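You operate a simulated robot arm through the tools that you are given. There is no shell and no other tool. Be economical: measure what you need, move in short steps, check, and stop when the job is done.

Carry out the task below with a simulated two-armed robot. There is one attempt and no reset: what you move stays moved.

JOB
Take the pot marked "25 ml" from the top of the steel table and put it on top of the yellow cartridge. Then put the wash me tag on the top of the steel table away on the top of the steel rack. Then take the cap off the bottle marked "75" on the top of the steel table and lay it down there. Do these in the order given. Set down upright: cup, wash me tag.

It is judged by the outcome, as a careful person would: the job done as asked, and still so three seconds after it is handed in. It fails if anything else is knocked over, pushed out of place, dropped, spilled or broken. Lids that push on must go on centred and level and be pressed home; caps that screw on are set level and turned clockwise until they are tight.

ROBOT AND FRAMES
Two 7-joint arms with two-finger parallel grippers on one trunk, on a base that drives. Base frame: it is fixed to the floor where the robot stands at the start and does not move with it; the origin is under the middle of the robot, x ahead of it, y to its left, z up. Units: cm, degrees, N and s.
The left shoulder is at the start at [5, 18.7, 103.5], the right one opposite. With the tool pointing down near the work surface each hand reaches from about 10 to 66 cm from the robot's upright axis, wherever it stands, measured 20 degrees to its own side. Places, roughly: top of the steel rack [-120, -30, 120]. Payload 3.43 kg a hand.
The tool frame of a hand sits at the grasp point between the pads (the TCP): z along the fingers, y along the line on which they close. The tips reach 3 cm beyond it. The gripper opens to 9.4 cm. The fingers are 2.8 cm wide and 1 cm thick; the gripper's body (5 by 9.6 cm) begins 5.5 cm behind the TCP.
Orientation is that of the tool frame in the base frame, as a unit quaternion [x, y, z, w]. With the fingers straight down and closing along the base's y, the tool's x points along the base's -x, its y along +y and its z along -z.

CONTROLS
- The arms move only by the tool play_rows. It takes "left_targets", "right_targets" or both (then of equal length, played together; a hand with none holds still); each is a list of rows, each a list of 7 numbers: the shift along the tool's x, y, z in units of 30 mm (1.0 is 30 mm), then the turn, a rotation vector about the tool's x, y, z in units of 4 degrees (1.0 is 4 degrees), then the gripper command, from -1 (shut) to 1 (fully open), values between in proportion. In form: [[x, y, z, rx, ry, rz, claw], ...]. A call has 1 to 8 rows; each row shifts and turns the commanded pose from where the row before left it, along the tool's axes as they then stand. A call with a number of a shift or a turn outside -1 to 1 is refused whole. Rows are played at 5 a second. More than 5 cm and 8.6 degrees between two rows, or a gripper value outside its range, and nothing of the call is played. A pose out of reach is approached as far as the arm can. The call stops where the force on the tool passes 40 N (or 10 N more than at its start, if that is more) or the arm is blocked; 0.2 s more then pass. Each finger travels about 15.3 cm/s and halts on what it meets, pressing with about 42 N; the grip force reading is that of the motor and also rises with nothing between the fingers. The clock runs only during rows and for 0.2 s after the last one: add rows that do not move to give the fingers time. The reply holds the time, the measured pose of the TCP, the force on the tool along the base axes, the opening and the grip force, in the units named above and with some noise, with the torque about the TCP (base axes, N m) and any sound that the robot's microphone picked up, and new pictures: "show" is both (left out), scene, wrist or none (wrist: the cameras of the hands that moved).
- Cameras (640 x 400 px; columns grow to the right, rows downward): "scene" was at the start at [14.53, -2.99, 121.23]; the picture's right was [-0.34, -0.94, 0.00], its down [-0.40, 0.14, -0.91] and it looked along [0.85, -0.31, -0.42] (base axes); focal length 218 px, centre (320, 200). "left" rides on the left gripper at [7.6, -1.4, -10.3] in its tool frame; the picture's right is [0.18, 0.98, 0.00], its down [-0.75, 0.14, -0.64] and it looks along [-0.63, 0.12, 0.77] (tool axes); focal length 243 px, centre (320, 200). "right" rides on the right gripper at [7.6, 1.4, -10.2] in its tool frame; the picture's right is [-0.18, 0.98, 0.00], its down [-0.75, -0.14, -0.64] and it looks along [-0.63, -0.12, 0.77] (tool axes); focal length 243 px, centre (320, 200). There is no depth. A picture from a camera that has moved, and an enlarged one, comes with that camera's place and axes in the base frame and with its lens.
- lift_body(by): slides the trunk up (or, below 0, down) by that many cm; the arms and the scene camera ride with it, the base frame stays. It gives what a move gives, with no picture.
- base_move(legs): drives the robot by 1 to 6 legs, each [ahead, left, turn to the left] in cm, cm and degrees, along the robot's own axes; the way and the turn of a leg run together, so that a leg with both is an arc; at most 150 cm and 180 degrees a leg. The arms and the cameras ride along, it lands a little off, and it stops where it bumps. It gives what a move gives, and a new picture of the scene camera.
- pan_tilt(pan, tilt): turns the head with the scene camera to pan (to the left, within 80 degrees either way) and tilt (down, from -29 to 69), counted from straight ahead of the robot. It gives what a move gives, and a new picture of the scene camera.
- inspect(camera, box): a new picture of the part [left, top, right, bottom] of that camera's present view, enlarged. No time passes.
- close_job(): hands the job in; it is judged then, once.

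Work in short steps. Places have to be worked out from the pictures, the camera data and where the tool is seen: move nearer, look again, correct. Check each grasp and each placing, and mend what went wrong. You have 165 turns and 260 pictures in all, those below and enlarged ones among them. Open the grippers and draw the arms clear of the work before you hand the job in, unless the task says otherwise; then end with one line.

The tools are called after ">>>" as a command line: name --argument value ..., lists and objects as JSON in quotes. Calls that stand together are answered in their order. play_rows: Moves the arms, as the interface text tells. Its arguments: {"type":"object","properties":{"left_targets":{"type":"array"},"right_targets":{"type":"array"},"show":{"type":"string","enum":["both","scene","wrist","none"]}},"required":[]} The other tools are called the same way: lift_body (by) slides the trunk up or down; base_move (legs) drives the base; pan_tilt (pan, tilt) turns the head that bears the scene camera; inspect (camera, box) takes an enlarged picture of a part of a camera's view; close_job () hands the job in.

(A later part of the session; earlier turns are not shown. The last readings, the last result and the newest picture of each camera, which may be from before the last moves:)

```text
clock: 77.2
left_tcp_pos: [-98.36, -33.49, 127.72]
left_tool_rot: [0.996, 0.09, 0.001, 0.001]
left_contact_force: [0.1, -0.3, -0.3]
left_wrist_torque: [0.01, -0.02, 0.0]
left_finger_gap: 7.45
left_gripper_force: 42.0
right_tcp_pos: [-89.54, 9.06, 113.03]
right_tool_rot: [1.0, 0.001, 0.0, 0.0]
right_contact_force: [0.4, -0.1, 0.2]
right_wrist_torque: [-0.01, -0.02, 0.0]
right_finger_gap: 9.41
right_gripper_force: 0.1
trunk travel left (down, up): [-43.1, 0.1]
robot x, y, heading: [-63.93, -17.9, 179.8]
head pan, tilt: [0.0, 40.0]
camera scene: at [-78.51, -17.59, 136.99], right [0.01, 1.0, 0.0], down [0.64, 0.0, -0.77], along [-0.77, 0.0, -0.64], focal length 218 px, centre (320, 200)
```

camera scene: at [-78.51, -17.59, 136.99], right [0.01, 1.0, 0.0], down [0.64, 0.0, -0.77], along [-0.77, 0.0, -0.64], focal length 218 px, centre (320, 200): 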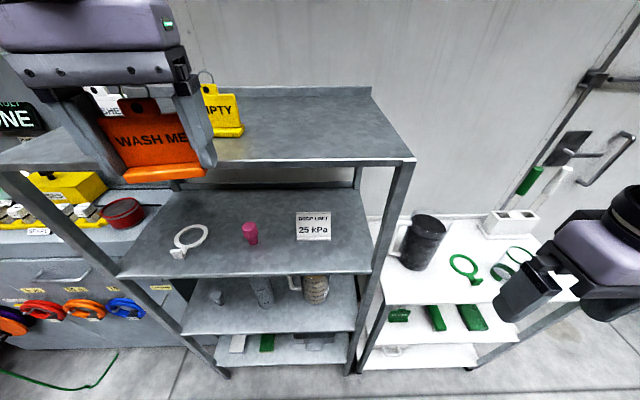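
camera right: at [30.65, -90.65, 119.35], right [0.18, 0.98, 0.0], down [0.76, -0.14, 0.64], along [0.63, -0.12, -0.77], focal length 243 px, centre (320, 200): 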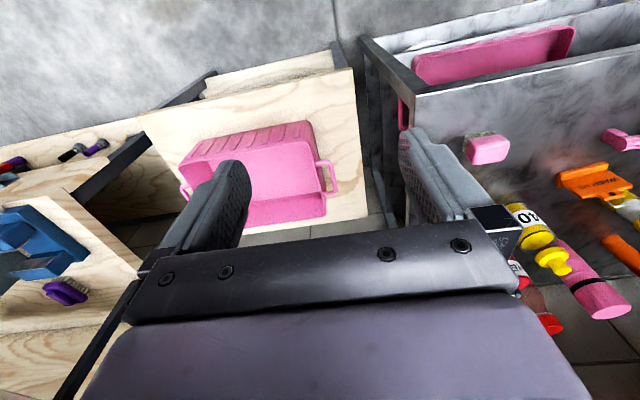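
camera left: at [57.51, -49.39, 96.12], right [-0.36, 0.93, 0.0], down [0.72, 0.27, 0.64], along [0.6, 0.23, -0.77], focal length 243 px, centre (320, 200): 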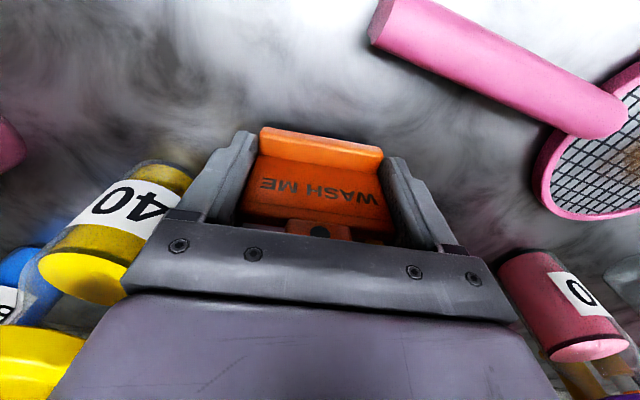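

From three views the rack top is at z≈122.4 with front edge x≈−104; the free spot is around (−112, −17). I move the tag to the right in front of the rack, then partly in over it.

>>> play_rows --left_targets '[[0.164, -0.895, 0, 0, 0, 0, 0.3], [0.164, -0.895, 0, 0, 0, 0, 0.3], [0.164, -0.895, 0, 0, 0, 0, 0.3], [0.164, -0.895, 0, 0, 0, 0, 0.3], [0.164, -0.895, 0, 0, 0, 0, 0.3], [0.164, -0.895, 0, 0, 0, 0, 0.3]]' --show "scene"

```text
clock: 78.6
left_tcp_pos: [-98.29, -17.08, 127.56]
left_tool_rot: [0.996, 0.089, 0.002, 0.0]
left_contact_force: [0.1, 0.3, -0.5]
left_wrist_torque: [-0.01, -0.01, -0.02]
left_finger_gap: 7.45
left_gripper_force: 42.0
right_tcp_pos: [-89.73, 9.0, 113.09]
right_tool_rot: [1.0, 0.0, 0.001, -0.001]
right_contact_force: [0.0, 0.0, 0.4]
right_wrist_torque: [0.03, -0.02, 0.01]
right_finger_gap: 9.39
right_gripper_force: 0.0
trunk travel left (down, up): [-43.1, 0.1]
robot x, y, heading: [-64.23, -17.87, 179.6]
head pan, tilt: [0.0, 40.0]
camera scene: at [-78.49, -17.52, 136.99], right [0.01, 1.0, 0.0], down [0.64, 0.0, -0.77], along [-0.77, 0.0, -0.64], focal length 218 px, centre (320, 200)
```

scene: 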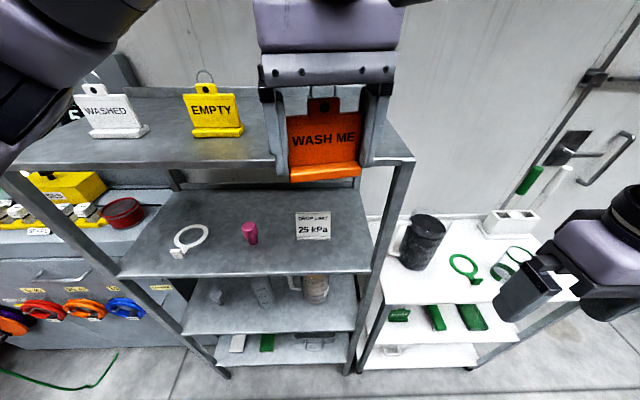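

Good clearance either side. I move in over the rack.

>>> play_rows --left_targets '[[-0.725, -0.05, 0, 0, 0, 0, 0.3], [-0.725, -0.05, 0, 0, 0, 0, 0.3], [-0.725, -0.05, 0, 0, 0, 0, 0.3], [-0.725, -0.05, 0, 0, 0, 0, 0.3], [-0.725, -0.05, 0, 0, 0, 0, 0.3]]' --show "both"

```text
clock: 79.8
left_tcp_pos: [-109.01, -18.27, 127.61]
left_tool_rot: [0.996, 0.089, 0.001, 0.001]
left_contact_force: [-0.1, -0.3, -0.4]
left_wrist_torque: [0.01, -0.02, -0.02]
left_finger_gap: 7.44
left_gripper_force: 42.1
right_tcp_pos: [-89.69, 8.98, 113.08]
right_tool_rot: [1.0, 0.0, 0.002, 0.0]
right_contact_force: [0.6, 0.5, 0.3]
right_wrist_torque: [-0.03, 0.0, 0.01]
right_finger_gap: 9.41
right_gripper_force: 0.1
trunk travel left (down, up): [-43.1, 0.1]
robot x, y, heading: [-64.06, -17.95, 179.7]
head pan, tilt: [0.0, 40.0]
camera scene: at [-78.52, -17.57, 136.98], right [0.01, 1.0, 0.0], down [0.64, 0.0, -0.77], along [-0.77, 0.0, -0.64], focal length 218 px, centre (320, 200)
camera left: at [-101.91, -15.66, 137.93], right [0.36, -0.93, 0.0], down [-0.72, -0.27, 0.64], along [-0.6, -0.23, -0.77], focal length 243 px, centre (320, 200)
```

scene: 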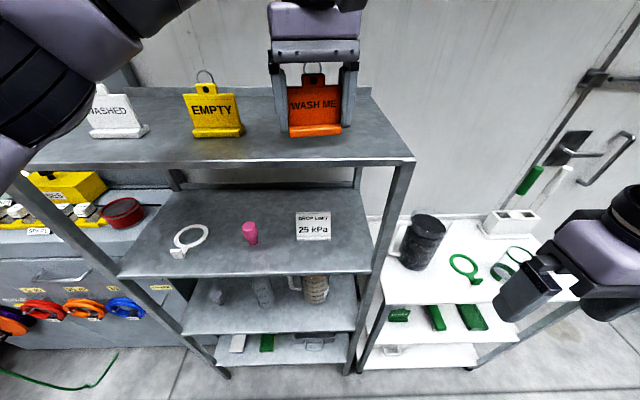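
left: 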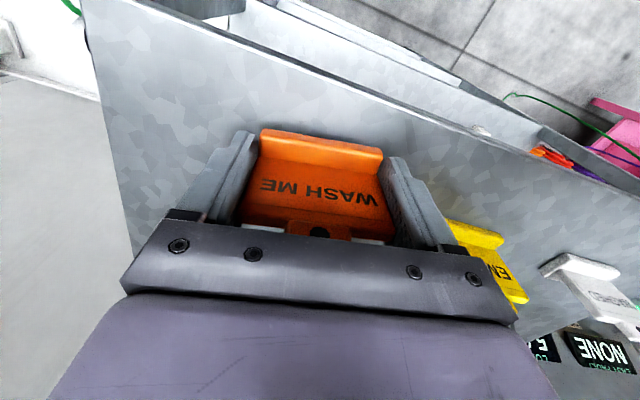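

The tag is well above the rack; I go 2 cm further in and descend in small steps to contact.

>>> play_rows --left_targets '[[-0.65, -0.1, 0, 0, 0, 0, 0.3], [0, 0, 0.15, 0, 0, 0, 0.3], [0, 0, 0.15, 0, 0, 0, 0.3], [0, 0, 0.1, 0, 0, 0, 0.3]]' --show "none"

>>> inspect --camera "scene" --box '[250, 60, 370, 160]'

```text
clock: 80.8
left_tcp_pos: [-111.14, -18.35, 126.38]
left_tool_rot: [0.996, 0.09, 0.001, 0.0]
left_contact_force: [0.1, 0.3, 0.1]
left_wrist_torque: [0.01, 0.0, 0.02]
left_finger_gap: 7.43
left_gripper_force: 41.8
right_tcp_pos: [-89.64, 9.07, 113.09]
right_tool_rot: [1.0, -0.001, 0.001, -0.001]
right_contact_force: [1.3, 0.5, 0.0]
right_wrist_torque: [0.03, 0.04, 0.0]
right_finger_gap: 9.39
right_gripper_force: 0.1
trunk travel left (down, up): [-43.1, 0.1]
robot x, y, heading: [-64.18, -17.48, 179.7]
head pan, tilt: [0.0, 40.0]
```

```text
4.00 times, centred on (310, 110) of scene
camera zoom: at [-78.5, -17.6, 136.99], right [0.01, 1.0, 0.0], down [0.64, 0.0, -0.77], along [-0.77, 0.0, -0.64], focal length 873 px, centre (360, 560)
```

zoom: 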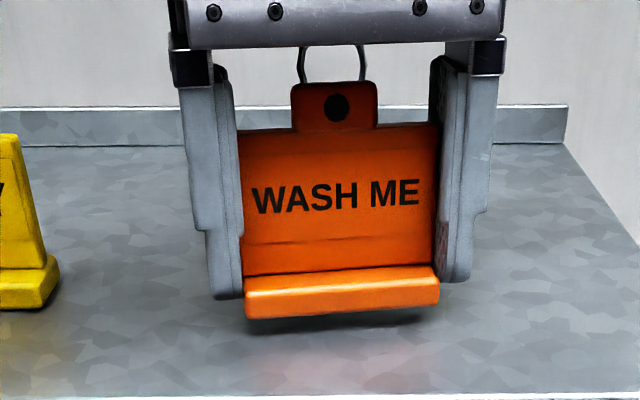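

There is still a small gap below the tag. I keep descending gently.

>>> play_rows --left_targets '[[0, 0, 0.1, 0, 0, 0, 0.3], [0, 0, 0.07, 0, 0, 0, 0.3], [0, 0, 0, 0, 0, 0, 0.3]]' --show "none"

>>> inspect --camera "scene" --box '[250, 60, 370, 160]'

```text
clock: 81.6
left_tcp_pos: [-111.1, -18.44, 125.87]
left_tool_rot: [0.996, 0.088, 0.001, 0.0]
left_contact_force: [-0.2, 0.2, -0.1]
left_wrist_torque: [-0.03, 0.0, -0.02]
left_finger_gap: 7.44
left_gripper_force: 42.5
right_tcp_pos: [-89.53, 8.98, 113.13]
right_tool_rot: [1.0, 0.0, 0.001, 0.0]
right_contact_force: [-0.3, 0.5, 0.5]
right_wrist_torque: [-0.02, 0.0, 0.0]
right_finger_gap: 9.38
right_gripper_force: 0.1
trunk travel left (down, up): [-43.1, 0.1]
robot x, y, heading: [-64.55, -17.81, 179.7]
head pan, tilt: [0.0, 40.0]
```

```text
4.00 times, centred on (310, 110) of scene
camera zoom: at [-78.5, -17.59, 136.99], right [0.01, 1.0, 0.0], down [0.64, 0.0, -0.77], along [-0.77, 0.0, -0.64], focal length 873 px, centre (360, 560)
```

zoom: 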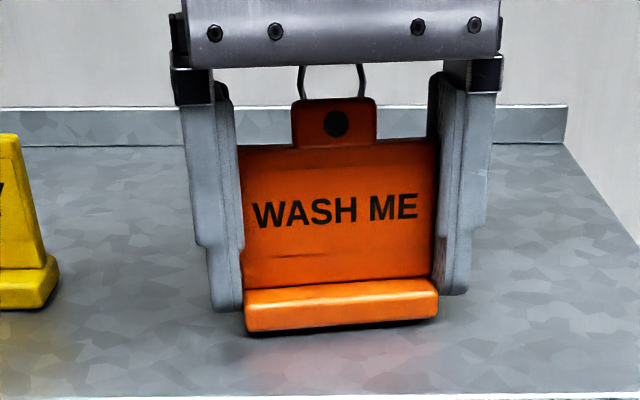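

Almost down. A few more millimetres.

>>> play_rows --left_targets '[[0, 0, 0.06, 0, 0, 0, 0.3], [0, 0, 0.05, 0, 0, 0, 0.3], [0, 0, 0, 0, 0, 0, 0.3]]' --show "none"

>>> inspect --camera "scene" --box '[250, 60, 370, 160]'

```text
clock: 82.4
left_tcp_pos: [-111.07, -18.38, 125.66]
left_tool_rot: [0.996, 0.089, 0.001, 0.0]
left_contact_force: [-1.1, 0.2, 3.4]
left_wrist_torque: [0.02, -0.04, 0.02]
left_finger_gap: 7.41
left_gripper_force: 42.0
right_tcp_pos: [-89.64, 8.99, 113.04]
right_tool_rot: [1.0, 0.0, 0.001, -0.001]
right_contact_force: [0.8, 1.3, 0.2]
right_wrist_torque: [-0.01, 0.02, 0.02]
right_finger_gap: 9.4
right_gripper_force: 0.1
trunk travel left (down, up): [-43.1, 0.1]
robot x, y, heading: [-63.97, -17.8, 180.0]
head pan, tilt: [0.0, 40.0]
```

```text
4.00 times, centred on (310, 110) of scene
camera zoom: at [-78.48, -17.58, 137.0], right [0.01, 1.0, 0.0], down [0.64, 0.0, -0.77], along [-0.77, 0.0, -0.64], focal length 873 px, centre (360, 560)
```

zoom: 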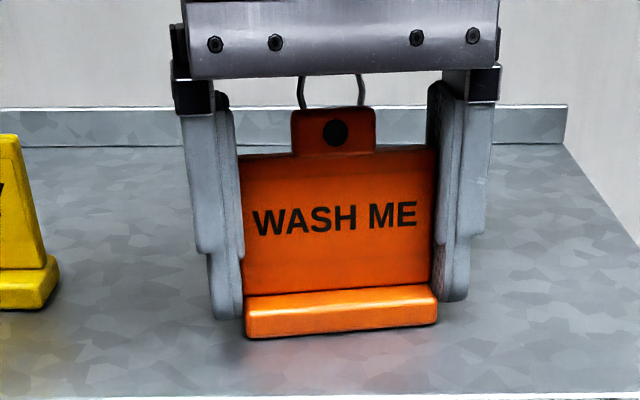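

It touches (3.4 N). I open the fingers gradually and lift away straight up.

>>> play_rows --left_targets '[[0, 0, 0.02, 0, 0, 0, 0.3], [0, 0, 0, 0, 0, 0, 0.5], [0, 0, 0, 0, 0, 0, 0.56], [0, 0, 0, 0, 0, 0, 0.62], [0, 0, 0, 0, 0, 0, 0.7], [0, 0, 0, 0, 0, 0, 0.85], [0, 0, 0, 0, 0, 0, 1], [0, 0, 0, 0, 0, 0, 1]]' --show "none"

>>> inspect --camera "scene" --box '[250, 60, 370, 160]'

```text
clock: 84.2
left_tcp_pos: [-111.1, -18.36, 125.6]
left_tool_rot: [0.996, 0.09, 0.001, 0.0]
left_contact_force: [-0.4, -0.2, -0.6]
left_wrist_torque: [0.03, -0.01, 0.03]
left_finger_gap: 9.41
left_gripper_force: 0.0
right_tcp_pos: [-89.67, 9.07, 113.12]
right_tool_rot: [1.0, 0.001, 0.002, -0.001]
right_contact_force: [0.0, 0.6, 0.5]
right_wrist_torque: [-0.02, -0.02, 0.03]
right_finger_gap: 9.38
right_gripper_force: 0.1
trunk travel left (down, up): [-43.1, 0.1]
robot x, y, heading: [-64.43, -17.71, 179.8]
head pan, tilt: [0.0, 40.0]
```

```text
4.00 times, centred on (310, 110) of scene
camera zoom: at [-78.5, -17.59, 136.99], right [0.01, 1.0, 0.0], down [0.64, 0.0, -0.77], along [-0.77, 0.0, -0.64], focal length 873 px, centre (360, 560)
```

zoom: 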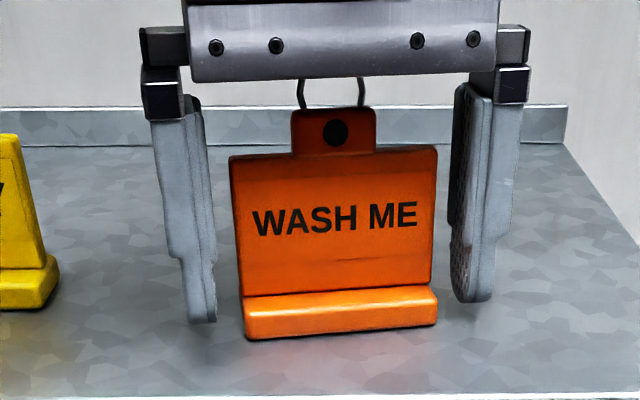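

Released and upright. I lift straight up as far as the arm allows.

>>> play_rows --left_targets '[[0, 0, -0.5, 0, 0, 0, 1], [0, 0, -0.7, 0, 0, 0, 1], [0, 0, -0.8, 0, 0, 0, 1], [0, 0, -0.8, 0, 0, 0, 1]]' --show "scene"

```text
clock: 85.2
left_tcp_pos: [-110.88, -18.44, 134.04]
left_tool_rot: [0.996, 0.088, 0.0, 0.001]
left_contact_force: [0.2, -0.2, -0.3]
left_wrist_torque: [0.0, 0.02, -0.01]
left_finger_gap: 9.4
left_gripper_force: 0.0
right_tcp_pos: [-89.61, 9.14, 112.96]
right_tool_rot: [1.0, -0.001, 0.001, -0.001]
right_contact_force: [0.2, 0.0, 0.6]
right_wrist_torque: [-0.04, 0.04, 0.0]
right_finger_gap: 9.39
right_gripper_force: 0.0
trunk travel left (down, up): [-43.1, 0.1]
robot x, y, heading: [-63.92, -18.09, 179.7]
head pan, tilt: [0.0, 40.0]
camera scene: at [-78.42, -17.54, 136.99], right [0.01, 1.0, 0.0], down [0.64, 0.0, -0.77], along [-0.77, 0.0, -0.64], focal length 218 px, centre (320, 200)
```

scene: 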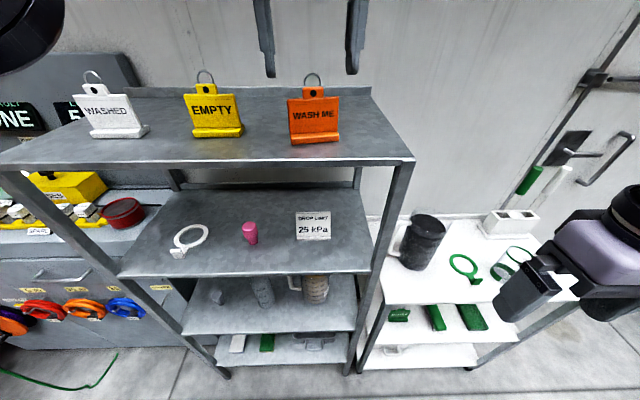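

The tag stands upright on the rack. I draw the left hand back, then reverse the robot away.

>>> play_rows --left_targets '[[0.8, 0, 0, 0, 0, 0, 1], [1, 0, 0, 0, 0, 0, 1], [1, 0, 0, 0, 0, 0, 1], [1, 0, 0, 0, 0, 0, 1], [1, 0, 0, 0, 0, 0, 1], [0, 0.6, 0.5, 0, 0, 0.6, 1], [0, 0.6, 0.5, 0, 0, 1, 1], [0, 0.6, 0.5, 0, 0, 1, 1]]' --show "none"

>>> base_move --legs '[[-47, 5, 0]]'

```text
clock: 87.0
left_tcp_pos: [-96.15, -21.23, 129.48]
left_tool_rot: [1.0, -0.001, 0.001, -0.001]
left_contact_force: [-0.1, -0.2, -0.8]
left_wrist_torque: [0.02, -0.01, 0.01]
left_finger_gap: 9.39
left_gripper_force: 0.1
right_tcp_pos: [-89.61, 8.95, 112.93]
right_tool_rot: [1.0, 0.0, 0.001, 0.0]
right_contact_force: [-0.3, -0.2, 0.2]
right_wrist_torque: [0.01, 0.0, -0.01]
right_finger_gap: 9.39
right_gripper_force: 0.1
trunk travel left (down, up): [-43.1, 0.1]
robot x, y, heading: [-64.2, -17.84, 179.7]
head pan, tilt: [0.0, 40.0]
```

```text
clock: 89.8
left_tcp_pos: [-48.74, -26.48, 129.46]
left_tool_rot: [1.0, -0.001, 0.001, -0.001]
left_contact_force: [0.7, -0.7, -1.0]
left_wrist_torque: [-0.03, 0.04, -0.02]
left_finger_gap: 9.4
left_gripper_force: 0.0
right_tcp_pos: [-42.16, 3.74, 113.09]
right_tool_rot: [1.0, 0.001, 0.0, -0.001]
right_contact_force: [0.4, -0.6, 0.6]
right_wrist_torque: [0.0, 0.02, -0.03]
right_finger_gap: 9.4
right_gripper_force: 0.0
trunk travel left (down, up): [-43.1, 0.1]
robot x, y, heading: [-16.63, -23.15, 179.6]
head pan, tilt: [0.0, 40.0]
camera scene: at [-31.07, -22.9, 136.99], right [0.01, 1.0, 0.0], down [0.64, 0.0, -0.77], along [-0.77, 0.0, -0.64], focal length 218 px, centre (320, 200)
```

scene: 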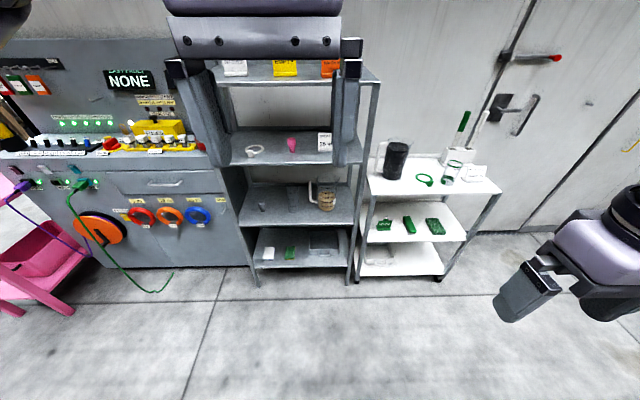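

All tags stand on the rack. I turn the robot back round to the table.

>>> base_move --legs '[[0, 0, -180]]'

>>> pan_tilt --pan 0 --tilt 35

```text
clock: 97.6
left_tcp_pos: [15.29, -19.78, 129.43]
left_tool_rot: [0.002, 1.0, 0.0, -0.002]
left_contact_force: [0.0, 0.4, 0.5]
left_wrist_torque: [-0.03, 0.0, 0.0]
left_finger_gap: 9.39
left_gripper_force: 0.0
right_tcp_pos: [8.64, -49.93, 113.1]
right_tool_rot: [0.001, 1.0, 0.001, -0.001]
right_contact_force: [0.6, 0.9, -0.1]
right_wrist_torque: [0.02, 0.01, 0.02]
right_finger_gap: 9.41
right_gripper_force: 0.0
trunk travel left (down, up): [-43.1, 0.1]
robot x, y, heading: [-17.06, -23.37, -0.8]
head pan, tilt: [0.0, 40.0]
camera scene: at [-2.43, -23.09, 136.99], right [-0.01, -1.0, 0.0], down [-0.64, 0.01, -0.77], along [0.77, -0.01, -0.64], focal length 218 px, centre (320, 200)
```

scene: 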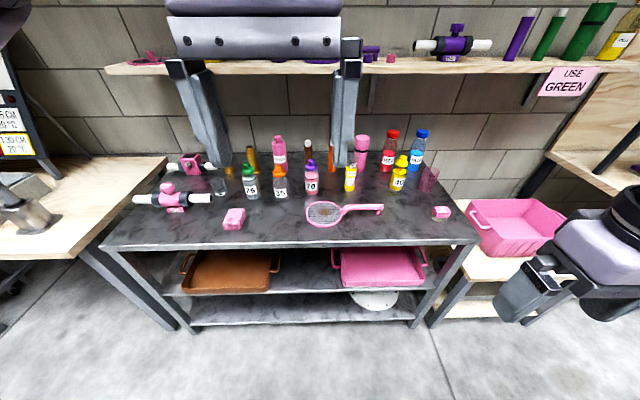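

```text
clock: 98.2
left_tcp_pos: [15.25, -19.79, 129.4]
left_tool_rot: [0.002, 1.0, 0.001, -0.002]
left_contact_force: [0.5, 0.1, 0.4]
left_wrist_torque: [0.02, 0.0, 0.0]
left_finger_gap: 9.39
left_gripper_force: 0.0
right_tcp_pos: [8.54, -49.95, 113.08]
right_tool_rot: [0.001, 1.0, -0.001, 0.0]
right_contact_force: [1.4, 0.4, -0.2]
right_wrist_torque: [0.05, 0.04, 0.0]
right_finger_gap: 9.41
right_gripper_force: 0.1
trunk travel left (down, up): [-43.1, 0.1]
robot x, y, heading: [-16.76, -23.19, -0.4]
head pan, tilt: [0.0, 35.0]
camera scene: at [-2.13, -23.09, 137.74], right [-0.01, -1.0, 0.0], down [-0.57, 0.0, -0.82], along [0.82, -0.01, -0.57], focal length 218 px, centre (320, 200)
```

scene: 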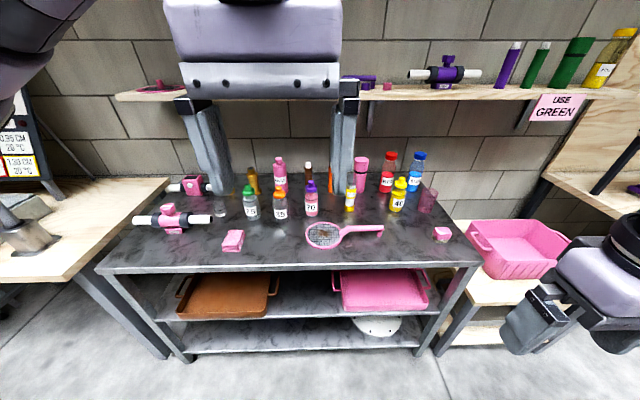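

Everything on the table is still in place. I move the left hand aside, drive to face the "75" bottle, and lower the trunk somewhat.

>>> play_rows --left_targets '[[0, 0.8, 0, 0, 0, 0, 1], [0, 0.8, 0, 0, 0, 0, 1], [0, 0.8, 0, 0, 0, 0, 1], [0, 0.8, 0.3, 0, 0, 0, 1], [0, 0.8, 0.3, 0, 0, 0, 1], [0, 0.8, 0.3, 0, 0, 0, 1], [0, 0.8, 0.3, 0, 0, 0, 1]]' --show "none"

>>> base_move --legs '[[0, 26, 0], [26, 0, 0]]'

>>> lift_body --by -6

>>> inspect --camera "scene" --box '[220, 140, 420, 280]'

```text
clock: 99.8
left_tcp_pos: [15.17, -2.93, 125.81]
left_tool_rot: [0.002, 1.0, 0.0, 0.0]
left_contact_force: [0.1, 0.7, -0.1]
left_wrist_torque: [0.01, 0.02, 0.0]
left_finger_gap: 9.4
left_gripper_force: 0.1
right_tcp_pos: [8.54, -49.89, 113.15]
right_tool_rot: [0.001, 1.0, -0.001, 0.0]
right_contact_force: [-0.5, -0.1, 0.2]
right_wrist_torque: [-0.01, 0.02, -0.02]
right_finger_gap: 9.4
right_gripper_force: 0.0
trunk travel left (down, up): [-43.1, 0.1]
robot x, y, heading: [-16.96, -23.05, -0.4]
head pan, tilt: [0.0, 35.0]
```

```text
clock: 103.2
left_tcp_pos: [41.23, 23.21, 125.89]
left_tool_rot: [0.0, 1.0, 0.0, -0.001]
left_contact_force: [-0.1, 0.0, -1.0]
left_wrist_torque: [-0.04, 0.02, -0.01]
left_finger_gap: 9.39
left_gripper_force: 0.1
right_tcp_pos: [34.8, -23.77, 113.1]
right_tool_rot: [-0.001, 1.0, -0.001, -0.002]
right_contact_force: [0.9, -0.2, -0.5]
right_wrist_torque: [0.03, -0.01, 0.0]
right_finger_gap: 9.42
right_gripper_force: 0.0
trunk travel left (down, up): [-43.1, 0.1]
robot x, y, heading: [9.32, 2.9, -0.3]
head pan, tilt: [0.0, 35.0]
camera scene: at [23.97, 3.09, 137.73], right [0.0, -1.0, 0.0], down [-0.57, 0.0, -0.82], along [0.82, 0.0, -0.57], focal length 218 px, centre (320, 200)
```

scene: 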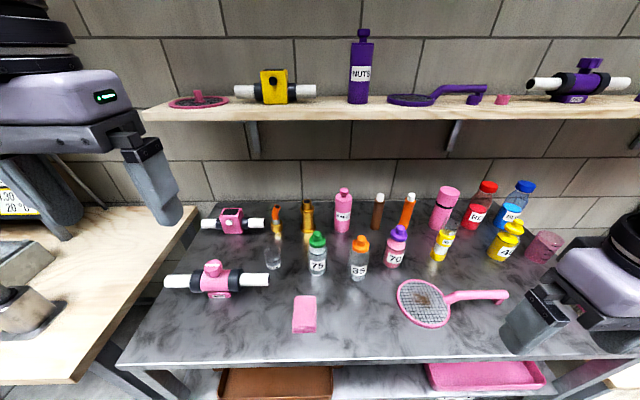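

```text
clock: 104.2
left_tcp_pos: [41.11, 23.33, 119.9]
left_tool_rot: [0.0, 1.0, 0.0, -0.001]
left_contact_force: [0.4, -0.2, 0.1]
left_wrist_torque: [-0.01, 0.01, 0.02]
left_finger_gap: 9.4
left_gripper_force: 0.1
right_tcp_pos: [34.73, -23.62, 107.16]
right_tool_rot: [-0.002, 1.0, -0.001, -0.001]
right_contact_force: [-0.7, 0.0, 0.1]
right_wrist_torque: [-0.02, -0.02, -0.03]
right_finger_gap: 9.45
right_gripper_force: 0.1
trunk travel left (down, up): [-37.1, 6.1]
robot x, y, heading: [9.39, 2.92, -0.1]
head pan, tilt: [0.0, 35.0]
```

```text
2.86 times, centred on (320, 210) of scene
camera zoom: at [23.89, 3.09, 131.74], right [0.0, -1.0, 0.0], down [-0.57, 0.0, -0.82], along [0.82, 0.0, -0.57], focal length 624 px, centre (320, 171)
```

zoom: 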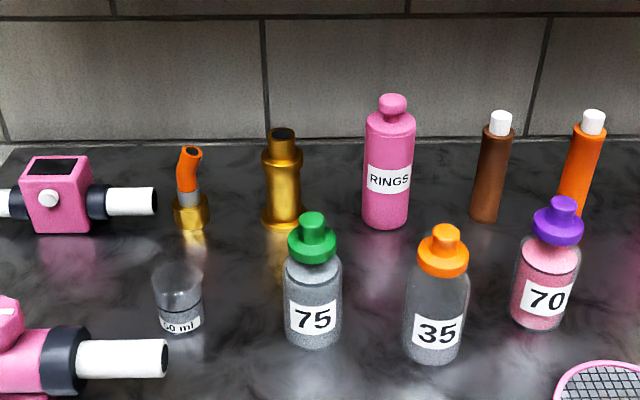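

The "75" bottle is at about (68, 3.9), with a two-step green cap (flange z≈90.5–93.3, ⌀4.6; knob to 96). I'll hold the body with the right hand tilted about 44° and unscrew with the left; first I orient the right hand in free air.

>>> play_rows --right_targets '[[0, 0, 0, 0, 0, -1, 1], [0, 0, 0, 0, 0, -1, 1], [0, 0, 0, 0, 0, -1, 1], [0, 0, 0, 0, -1, 0, 1], [0, 0, 0, 0, -1, 0, 1], [0, 0, 0, 0, -1, 0, 1], [0, 0, 0, 0, -1, 0, 1], [0, 0, 0, 0, -1, 0, 1]]' --show "none"

>>> play_rows --right_targets '[[0, 0, 0, 0, -1, 0, 1], [0, 0, 0, 0, -1, 0, 1], [0, 0, 0, 0, -1, 0, 1], [0, 0, 0, 0, -1, 0, 1], [0, 0, 0, 0, -1, 0, 1], [0, 0, 0, 0, -1, 0, 1]]' --show "both"

```text
clock: 106.0
left_tcp_pos: [41.2, 23.28, 119.84]
left_tool_rot: [0.0, 1.0, 0.0, -0.001]
left_contact_force: [1.1, -0.9, -0.3]
left_wrist_torque: [-0.01, 0.0, 0.05]
left_finger_gap: 9.41
left_gripper_force: 0.0
right_tcp_pos: [38.75, -24.34, 109.6]
right_tool_rot: [-0.104, 0.98, 0.017, 0.171]
right_contact_force: [0.1, 0.0, 0.5]
right_wrist_torque: [0.05, 0.01, 0.0]
right_finger_gap: 9.4
right_gripper_force: 0.1
right hand out of reach, approached as far as the arm can: row 5, 6, 7, 8
trunk travel left (down, up): [-37.1, 6.1]
robot x, y, heading: [9.14, 2.92, -0.2]
head pan, tilt: [0.0, 35.0]
```

```text
clock: 107.4
left_tcp_pos: [41.3, 23.24, 119.82]
left_tool_rot: [0.0, 1.0, 0.0, -0.001]
left_contact_force: [-0.9, -0.1, 0.2]
left_wrist_torque: [-0.01, 0.02, -0.03]
left_finger_gap: 9.37
left_gripper_force: 0.0
right_tcp_pos: [44.51, -26.16, 113.32]
right_tool_rot: [-0.098, 0.923, 0.039, 0.371]
right_contact_force: [-0.4, 0.3, 0.4]
right_wrist_torque: [-0.03, -0.02, -0.02]
right_finger_gap: 9.4
right_gripper_force: 0.0
right hand out of reach, approached as far as the arm can: row 1, 2, 3, 4, 5, 6
trunk travel left (down, up): [-37.1, 6.1]
robot x, y, heading: [9.14, 3.45, -0.3]
head pan, tilt: [0.0, 35.0]
camera scene: at [23.9, 3.07, 131.74], right [0.0, -1.0, 0.0], down [-0.57, 0.0, -0.82], along [0.82, 0.0, -0.57], focal length 218 px, centre (320, 200)
camera right: at [31.88, -27.41, 115.61], right [-0.08, 0.99, 0.13], down [0.13, -0.12, 0.98], along [0.99, 0.09, -0.12], focal length 243 px, centre (320, 200)
```

scene: 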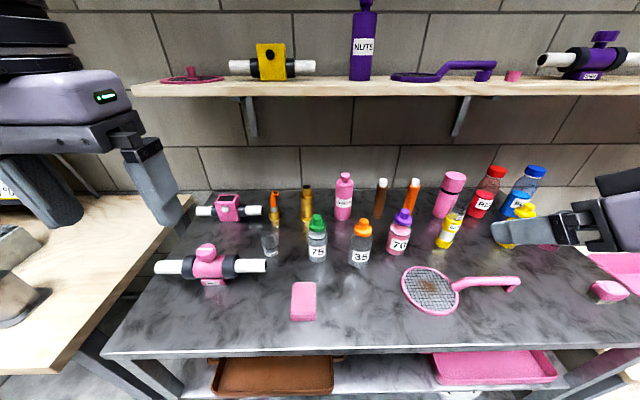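
right: 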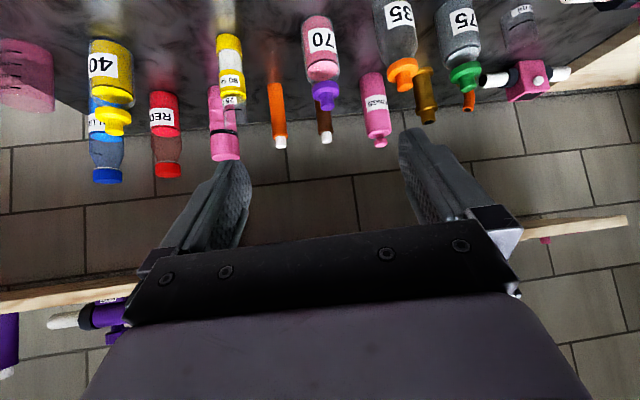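

The tilt is achieved. I bring the right hand in front of the bottle, still high and short of it.

>>> play_rows --right_targets '[[-0.503, 0.833, 0.671, 0, 0, 0, 1], [-0.503, 0.833, 0.671, 0, 0, 0, 1], [-0.503, 0.833, 0.671, 0, 0, 0, 1], [-0.503, 0.833, 0.671, 0, 0, 0, 1], [-0.503, 0.833, 0.671, 0, 0, 0, 1], [-0.503, 0.833, 0.671, 0, 0, 0, 1], [-0.503, 0.833, 0.671, 0, 0, 0, 1], [-0.503, 0.833, 0.671, 0, 0, 0, 1]]' --show "both"

```text
clock: 109.2
left_tcp_pos: [41.13, 23.2, 119.9]
left_tool_rot: [0.0, 1.0, 0.001, -0.001]
left_contact_force: [0.1, -0.2, 0.3]
left_wrist_torque: [0.02, -0.01, 0.02]
left_finger_gap: 9.41
left_gripper_force: 0.1
right_tcp_pos: [57.64, -6.23, 110.48]
right_tool_rot: [-0.098, 0.922, 0.039, 0.371]
right_contact_force: [0.4, -0.6, -0.5]
right_wrist_torque: [0.0, 0.0, -0.01]
right_finger_gap: 9.43
right_gripper_force: 0.1
right hand out of reach, approached as far as the arm can: row 7, 8
trunk travel left (down, up): [-37.1, 6.1]
robot x, y, heading: [9.27, 3.38, -0.0]
head pan, tilt: [0.0, 35.0]
camera scene: at [23.87, 3.11, 131.75], right [0.0, -1.0, 0.0], down [-0.57, 0.0, -0.82], along [0.82, 0.0, -0.57], focal length 218 px, centre (320, 200)
camera right: at [45.12, -7.34, 112.62], right [-0.08, 0.99, 0.13], down [0.12, -0.12, 0.99], along [0.99, 0.09, -0.11], focal length 243 px, centre (320, 200)
```

scene: 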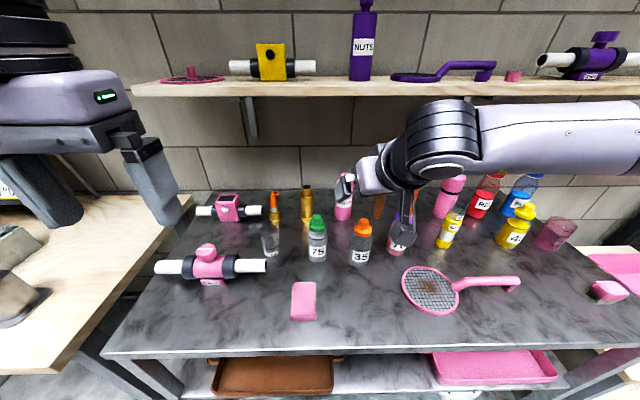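
right: 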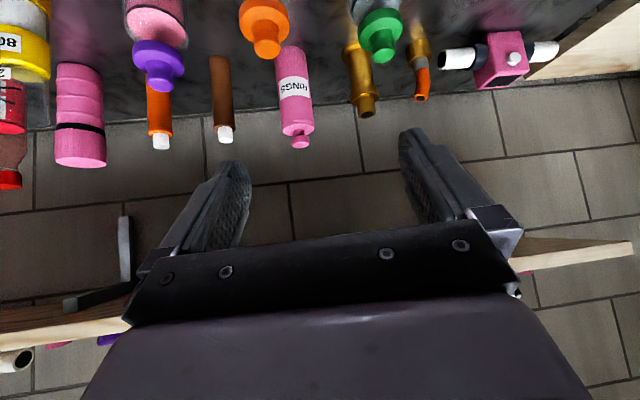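

The hand stopped slightly high at (57.6, −6.2, 110). I move it down and toward the bottle's front and read again.

>>> play_rows --right_targets '[[0.6, 0, 0.64, 0, 0, 0, 1], [0.6, 0, 0.64, 0, 0, 0, 1], [0.6, 0.5, 0.64, 0, 0, 0, 1], [0.6, 0.5, 0.64, 0, 0, 0, 1]]' --show "both"

```text
clock: 110.2
left_tcp_pos: [41.2, 23.24, 119.9]
left_tool_rot: [0.0, 1.0, 0.0, -0.002]
left_contact_force: [0.5, 1.3, -0.3]
left_wrist_torque: [-0.01, 0.0, 0.0]
left_finger_gap: 9.4
left_gripper_force: 0.1
right_tcp_pos: [56.08, -7.63, 101.31]
right_tool_rot: [-0.099, 0.922, 0.04, 0.372]
right_contact_force: [-0.2, 0.2, 1.0]
right_wrist_torque: [-0.01, 0.0, -0.02]
right_finger_gap: 9.39
right_gripper_force: 0.1
right hand out of reach, approached as far as the arm can: row 2, 3, 4
trunk travel left (down, up): [-37.1, 6.1]
robot x, y, heading: [8.95, 2.84, -0.1]
head pan, tilt: [0.0, 35.0]
camera scene: at [23.9, 3.08, 131.74], right [0.0, -1.0, 0.0], down [-0.57, 0.0, -0.82], along [0.82, 0.0, -0.57], focal length 218 px, centre (320, 200)
camera right: at [43.49, -8.94, 103.5], right [-0.08, 0.99, 0.13], down [0.13, -0.12, 0.98], along [0.99, 0.09, -0.12], focal length 243 px, centre (320, 200)
```

scene: 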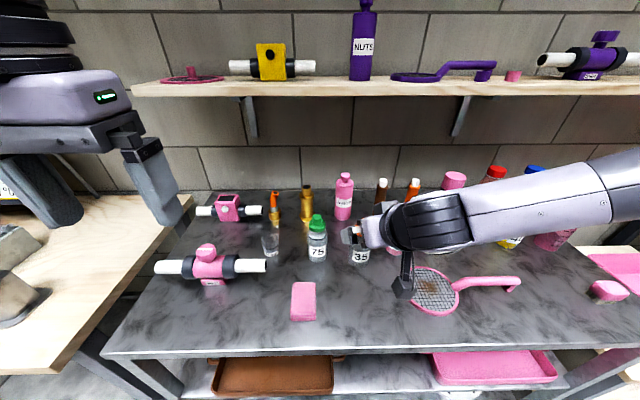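
right: 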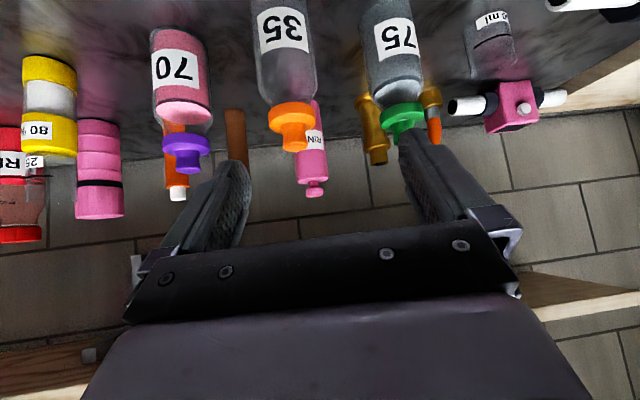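

The right hand can't come across far enough in this tilt. I withdraw it and will instead try the cap with the left hand alone, from above.

>>> play_rows --right_targets '[[0, -0.3, -0.9, 0, 0, 0, 1], [0.1, -0.6, -0.9, 0, 0, 0, 1], [0.26, -0.6, -0.9, 0, 0, 0, 1], [0.26, -0.6, -0.9, 0, 0, 0, 1], [0.26, -0.6, -0.9, 0, 0, 0, 1], [0, -0.6, -0.6, 0, 0, 0, 1], [0, -0.6, 0, 0, 0, 0, 1], [0, -0.6, 0, 0, 0, 0, 1]]' --show "scene"

>>> inspect --camera "scene" --box '[290, 190, 390, 280]'

```text
clock: 112.0
left_tcp_pos: [41.07, 23.27, 119.71]
left_tool_rot: [0.0, 1.0, 0.0, -0.001]
left_contact_force: [1.2, -0.4, -0.3]
left_wrist_torque: [-0.01, 0.0, 0.01]
left_finger_gap: 9.39
left_gripper_force: 0.1
right_tcp_pos: [47.74, -23.42, 111.22]
right_tool_rot: [-0.098, 0.923, 0.039, 0.371]
right_contact_force: [-0.5, -0.3, 0.1]
right_wrist_torque: [0.05, 0.01, 0.0]
right_finger_gap: 9.39
right_gripper_force: 0.0
right hand out of reach, approached as far as the arm can: row 5, 6
trunk travel left (down, up): [-37.1, 6.1]
robot x, y, heading: [9.05, 3.19, -0.3]
head pan, tilt: [0.0, 35.0]
camera scene: at [23.89, 3.05, 131.74], right [0.0, -1.0, 0.0], down [-0.57, 0.0, -0.82], along [0.82, 0.0, -0.57], focal length 218 px, centre (320, 200)
```

scene: 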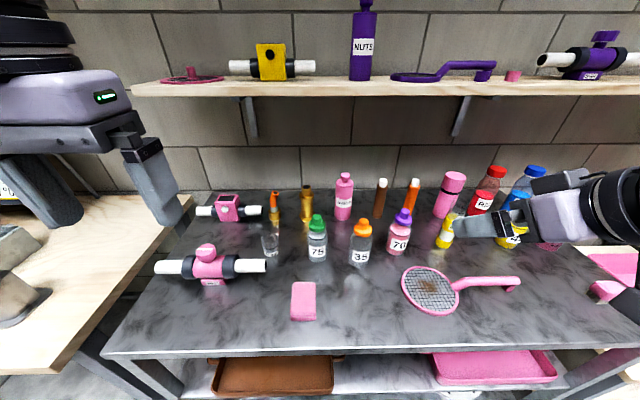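

```text
4.44 times, centred on (340, 235) of scene
camera zoom: at [23.89, 3.05, 131.74], right [0.0, -1.0, 0.0], down [-0.57, 0.0, -0.82], along [0.82, 0.0, -0.57], focal length 970 px, centre (231, 44)
```

zoom: 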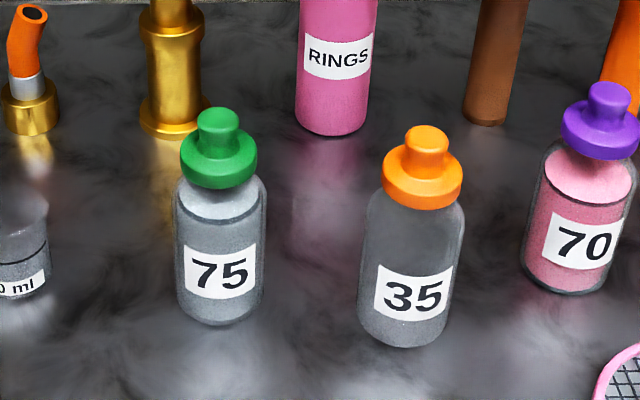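

The bottle is undisturbed. I shift the robot right and slightly ahead so the bottle lies comfortably before the left shoulder.

>>> base_move --legs '[[0, -24, 0], [2, 0, 0]]'

>>> pan_tilt --pan 25 --tilt 35

>>> inspect --camera "scene" --box '[280, 160, 400, 260]'

```text
clock: 114.2
left_tcp_pos: [43.12, -0.98, 119.84]
left_tool_rot: [-0.001, 1.0, 0.0, -0.002]
left_contact_force: [0.2, -0.3, -0.4]
left_wrist_torque: [0.03, 0.0, 0.02]
left_finger_gap: 9.41
left_gripper_force: 0.1
right_tcp_pos: [49.83, -47.48, 111.21]
right_tool_rot: [-0.099, 0.923, 0.04, 0.371]
right_contact_force: [0.8, 0.6, 0.2]
right_wrist_torque: [-0.03, 0.01, 0.05]
right_finger_gap: 9.4
right_gripper_force: 0.1
trunk travel left (down, up): [-37.1, 6.1]
robot x, y, heading: [10.8, -21.22, -0.2]
head pan, tilt: [0.0, 35.0]
camera scene: at [25.92, -21.17, 131.73], right [0.0, -1.0, 0.0], down [-0.57, 0.0, -0.82], along [0.82, 0.0, -0.57], focal length 218 px, centre (320, 200)
```

scene: 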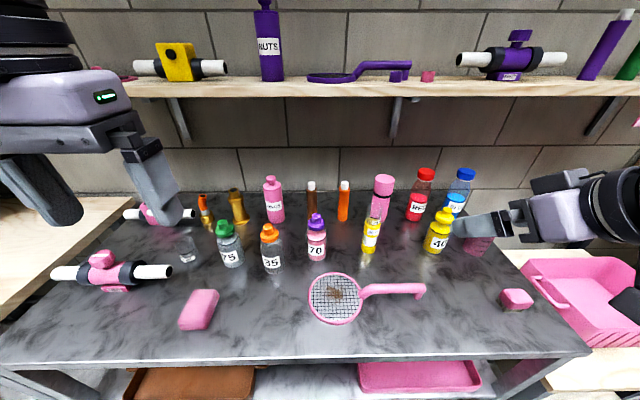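

```text
clock: 115.1
left_tcp_pos: [43.1, -0.91, 119.92]
left_tool_rot: [-0.001, 1.0, -0.001, -0.001]
left_contact_force: [1.3, 0.3, -0.3]
left_wrist_torque: [-0.04, -0.01, -0.01]
left_finger_gap: 9.36
left_gripper_force: 0.0
right_tcp_pos: [49.64, -47.53, 111.15]
right_tool_rot: [-0.099, 0.922, 0.04, 0.371]
right_contact_force: [0.2, 0.2, 0.1]
right_wrist_torque: [-0.01, 0.02, -0.02]
right_finger_gap: 9.41
right_gripper_force: 0.0
trunk travel left (down, up): [-37.1, 6.1]
robot x, y, heading: [11.2, -21.17, 0.0]
head pan, tilt: [25.0, 35.0]
camera scene: at [25.01, -17.44, 131.74], right [0.42, -0.91, 0.0], down [-0.52, -0.24, -0.82], along [0.74, 0.34, -0.57], focal length 218 px, centre (320, 200)
```

scene: 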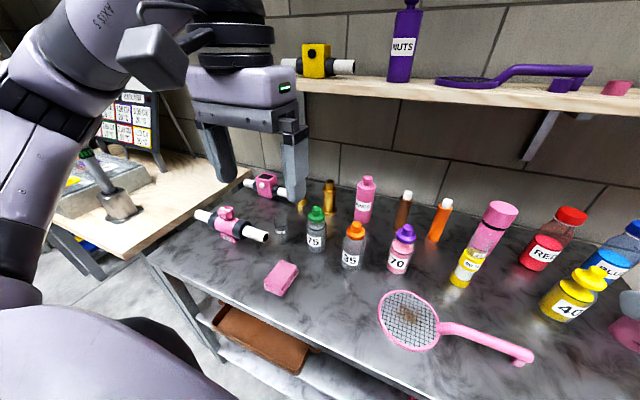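

```text
4.00 times, centred on (340, 210) of scene
camera zoom: at [25.01, -17.44, 131.74], right [0.42, -0.91, 0.0], down [-0.52, -0.24, -0.82], along [0.74, 0.34, -0.57], focal length 873 px, centre (240, 160)
```

zoom: 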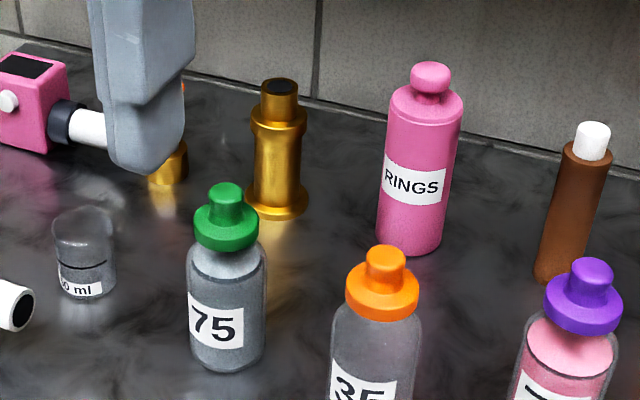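

Bottle axis at about (67.6, 3.6). I bring the left hand above the cap.

>>> play_rows --left_targets '[[-1, 0.19, 0.5, 0, 0, 0, 1], [-1, 0.19, 0.6, 0, 0, 0, 1], [-1, 0.19, 0.7, 0, 0, 0, 1], [-1, 0.19, 0.7, 0, 0, 0, 1], [-1, 0.19, 0.7, 0, 0, 0, 1], [-1, 0.19, 0.7, 0, 0, 0, 1], [-1, 0.19, 0.7, 0, 0, 0, 1], [-1, 0.19, 0.7, 0, 0, 0, 1]]' --show "both"

```text
clock: 116.9
left_tcp_pos: [67.0, 3.65, 103.83]
left_tool_rot: [0.0, 1.0, 0.001, -0.001]
left_contact_force: [0.0, -0.1, 0.3]
left_wrist_torque: [-0.03, 0.05, 0.0]
left_finger_gap: 9.39
left_gripper_force: 0.0
right_tcp_pos: [49.71, -47.52, 111.13]
right_tool_rot: [-0.099, 0.922, 0.04, 0.371]
right_contact_force: [0.4, 0.2, 0.4]
right_wrist_torque: [-0.01, -0.02, 0.01]
right_finger_gap: 9.42
right_gripper_force: 0.0
trunk travel left (down, up): [-37.1, 6.1]
robot x, y, heading: [11.19, -21.5, 0.2]
head pan, tilt: [25.0, 35.0]
camera scene: at [25.05, -17.43, 131.74], right [0.42, -0.91, 0.0], down [-0.52, -0.24, -0.82], along [0.74, 0.35, -0.57], focal length 218 px, centre (320, 200)
camera left: at [59.35, 2.15, 114.16], right [-0.18, 0.98, 0.0], down [0.75, 0.14, 0.64], along [0.63, 0.12, -0.77], focal length 243 px, centre (320, 200)
```

scene: 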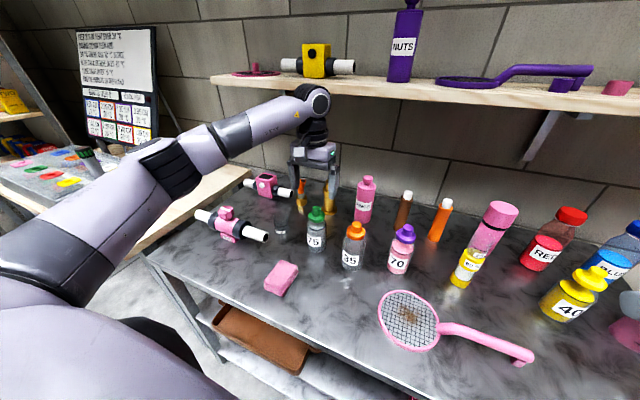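
left: 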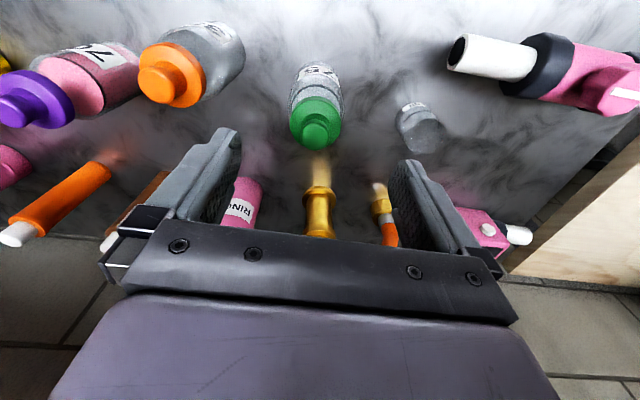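

The cap is at (67.5, 3.45). I yaw the hand 20° clockwise (to leave room for turning anticlockwise), centre it and descend to just above.

>>> play_rows --left_targets '[[-0.17, -0.07, 0, 0, 0, 0, 1], [0, 0, 0, 0, 0, 1, 1], [0, 0, 0, 0, 0, 1, 1], [0, 0, 0, 0, 0, 1, 1], [0, 0, 0, 0, 0, 1, 1], [0, 0, 0, 0, 0, 1, 1], [0, 0, 0.8, 0, 0, 0, 1], [0, 0, 0.8, 0, 0, 0, 1]]' --show "wrist"

>>> inspect --camera "scene" --box '[270, 160, 370, 260]'

```text
clock: 118.7
left_tcp_pos: [67.46, 3.42, 99.11]
left_tool_rot: [0.173, 0.985, -0.001, -0.001]
left_contact_force: [0.1, 0.8, -0.2]
left_wrist_torque: [-0.03, -0.02, 0.01]
left_finger_gap: 9.38
left_gripper_force: 0.1
right_tcp_pos: [49.75, -47.46, 111.16]
right_tool_rot: [-0.099, 0.923, 0.039, 0.371]
right_contact_force: [-0.2, 0.0, -0.9]
right_wrist_torque: [-0.03, 0.01, 0.01]
right_finger_gap: 9.38
right_gripper_force: 0.1
trunk travel left (down, up): [-37.1, 6.1]
robot x, y, heading: [11.36, -21.17, -0.0]
head pan, tilt: [25.0, 35.0]
camera left: at [59.78, 4.54, 109.43], right [0.16, 0.99, 0.0], down [0.76, -0.12, 0.64], along [0.63, -0.1, -0.77], focal length 243 px, centre (320, 200)
```

left: 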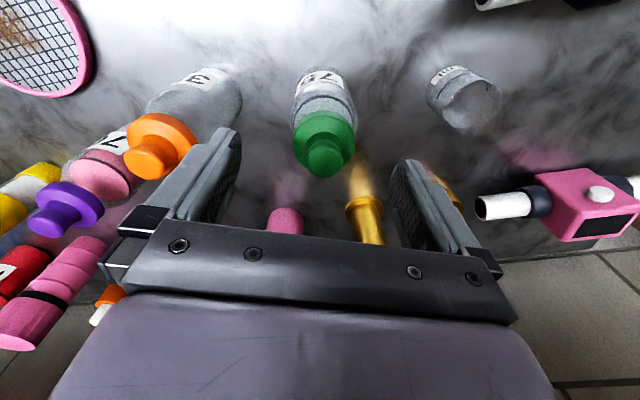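

```text
4.00 times, centred on (320, 210) of scene
camera zoom: at [25.02, -17.42, 131.74], right [0.42, -0.91, 0.0], down [-0.52, -0.24, -0.82], along [0.74, 0.34, -0.57], focal length 873 px, centre (320, 160)
```

zoom: 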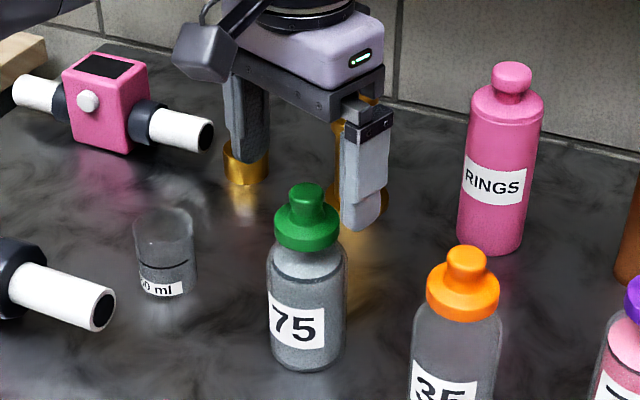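

Centred. I descend so that the tips straddle the flange, and close.

>>> play_rows --left_targets '[[0, 0, 0.8, 0, 0, 0, 1], [0, 0, 0.6, 0, 0, 0, 1], [0, 0, 0.3, 0, 0, 0, 1], [0, 0, 0, 0, 0, 0, 0.5], [0, 0, 0, 0, 0, 0, 0.2], [0, 0, 0, 0, 0, 0, 0.05], [0, 0, 0, 0, 0, 0, -0.05], [0, 0, 0, 0, 0, 0, -0.05]]' --show "wrist"

>>> inspect --camera "scene" --box '[270, 160, 370, 260]'

```text
clock: 120.5
left_tcp_pos: [67.46, 3.47, 93.85]
left_tool_rot: [0.173, 0.985, -0.001, -0.001]
left_contact_force: [0.5, 1.1, 0.7]
left_wrist_torque: [0.05, -0.04, 0.01]
left_finger_gap: 4.56
left_gripper_force: 1.6
right_tcp_pos: [49.79, -47.5, 111.18]
right_tool_rot: [-0.099, 0.922, 0.039, 0.372]
right_contact_force: [-0.2, -0.8, 0.1]
right_wrist_torque: [-0.03, -0.01, 0.01]
right_finger_gap: 9.39
right_gripper_force: 0.1
trunk travel left (down, up): [-37.1, 6.1]
robot x, y, heading: [10.69, -20.96, -0.3]
head pan, tilt: [25.0, 35.0]
heard: snap
camera left: at [59.76, 4.51, 104.29], right [0.16, 0.99, 0.0], down [0.76, -0.12, 0.64], along [0.63, -0.1, -0.77], focal length 243 px, centre (320, 200)
```

left: 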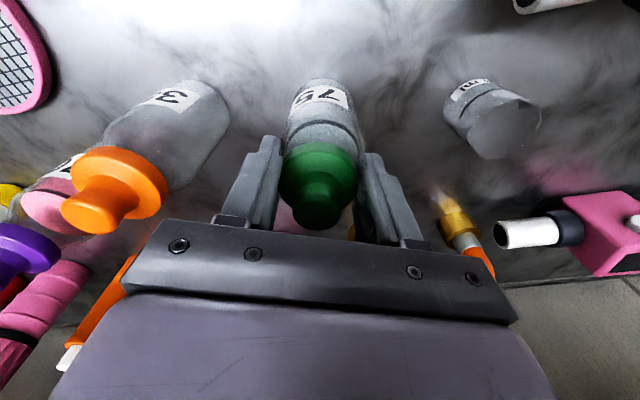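

```text
4.00 times, centred on (320, 210) of scene
camera zoom: at [25.0, -17.42, 131.74], right [0.42, -0.91, 0.0], down [-0.52, -0.24, -0.82], along [0.74, 0.34, -0.57], focal length 873 px, centre (320, 160)
```

zoom: 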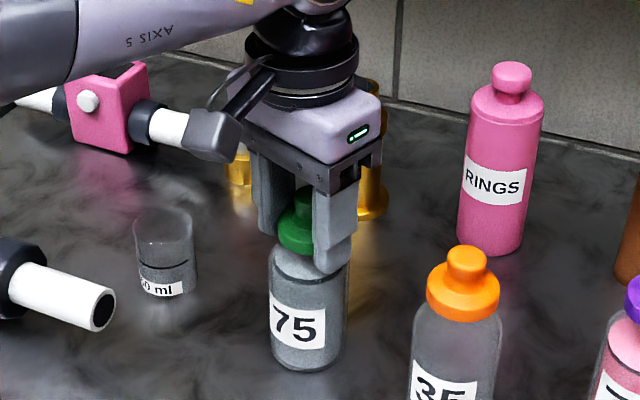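

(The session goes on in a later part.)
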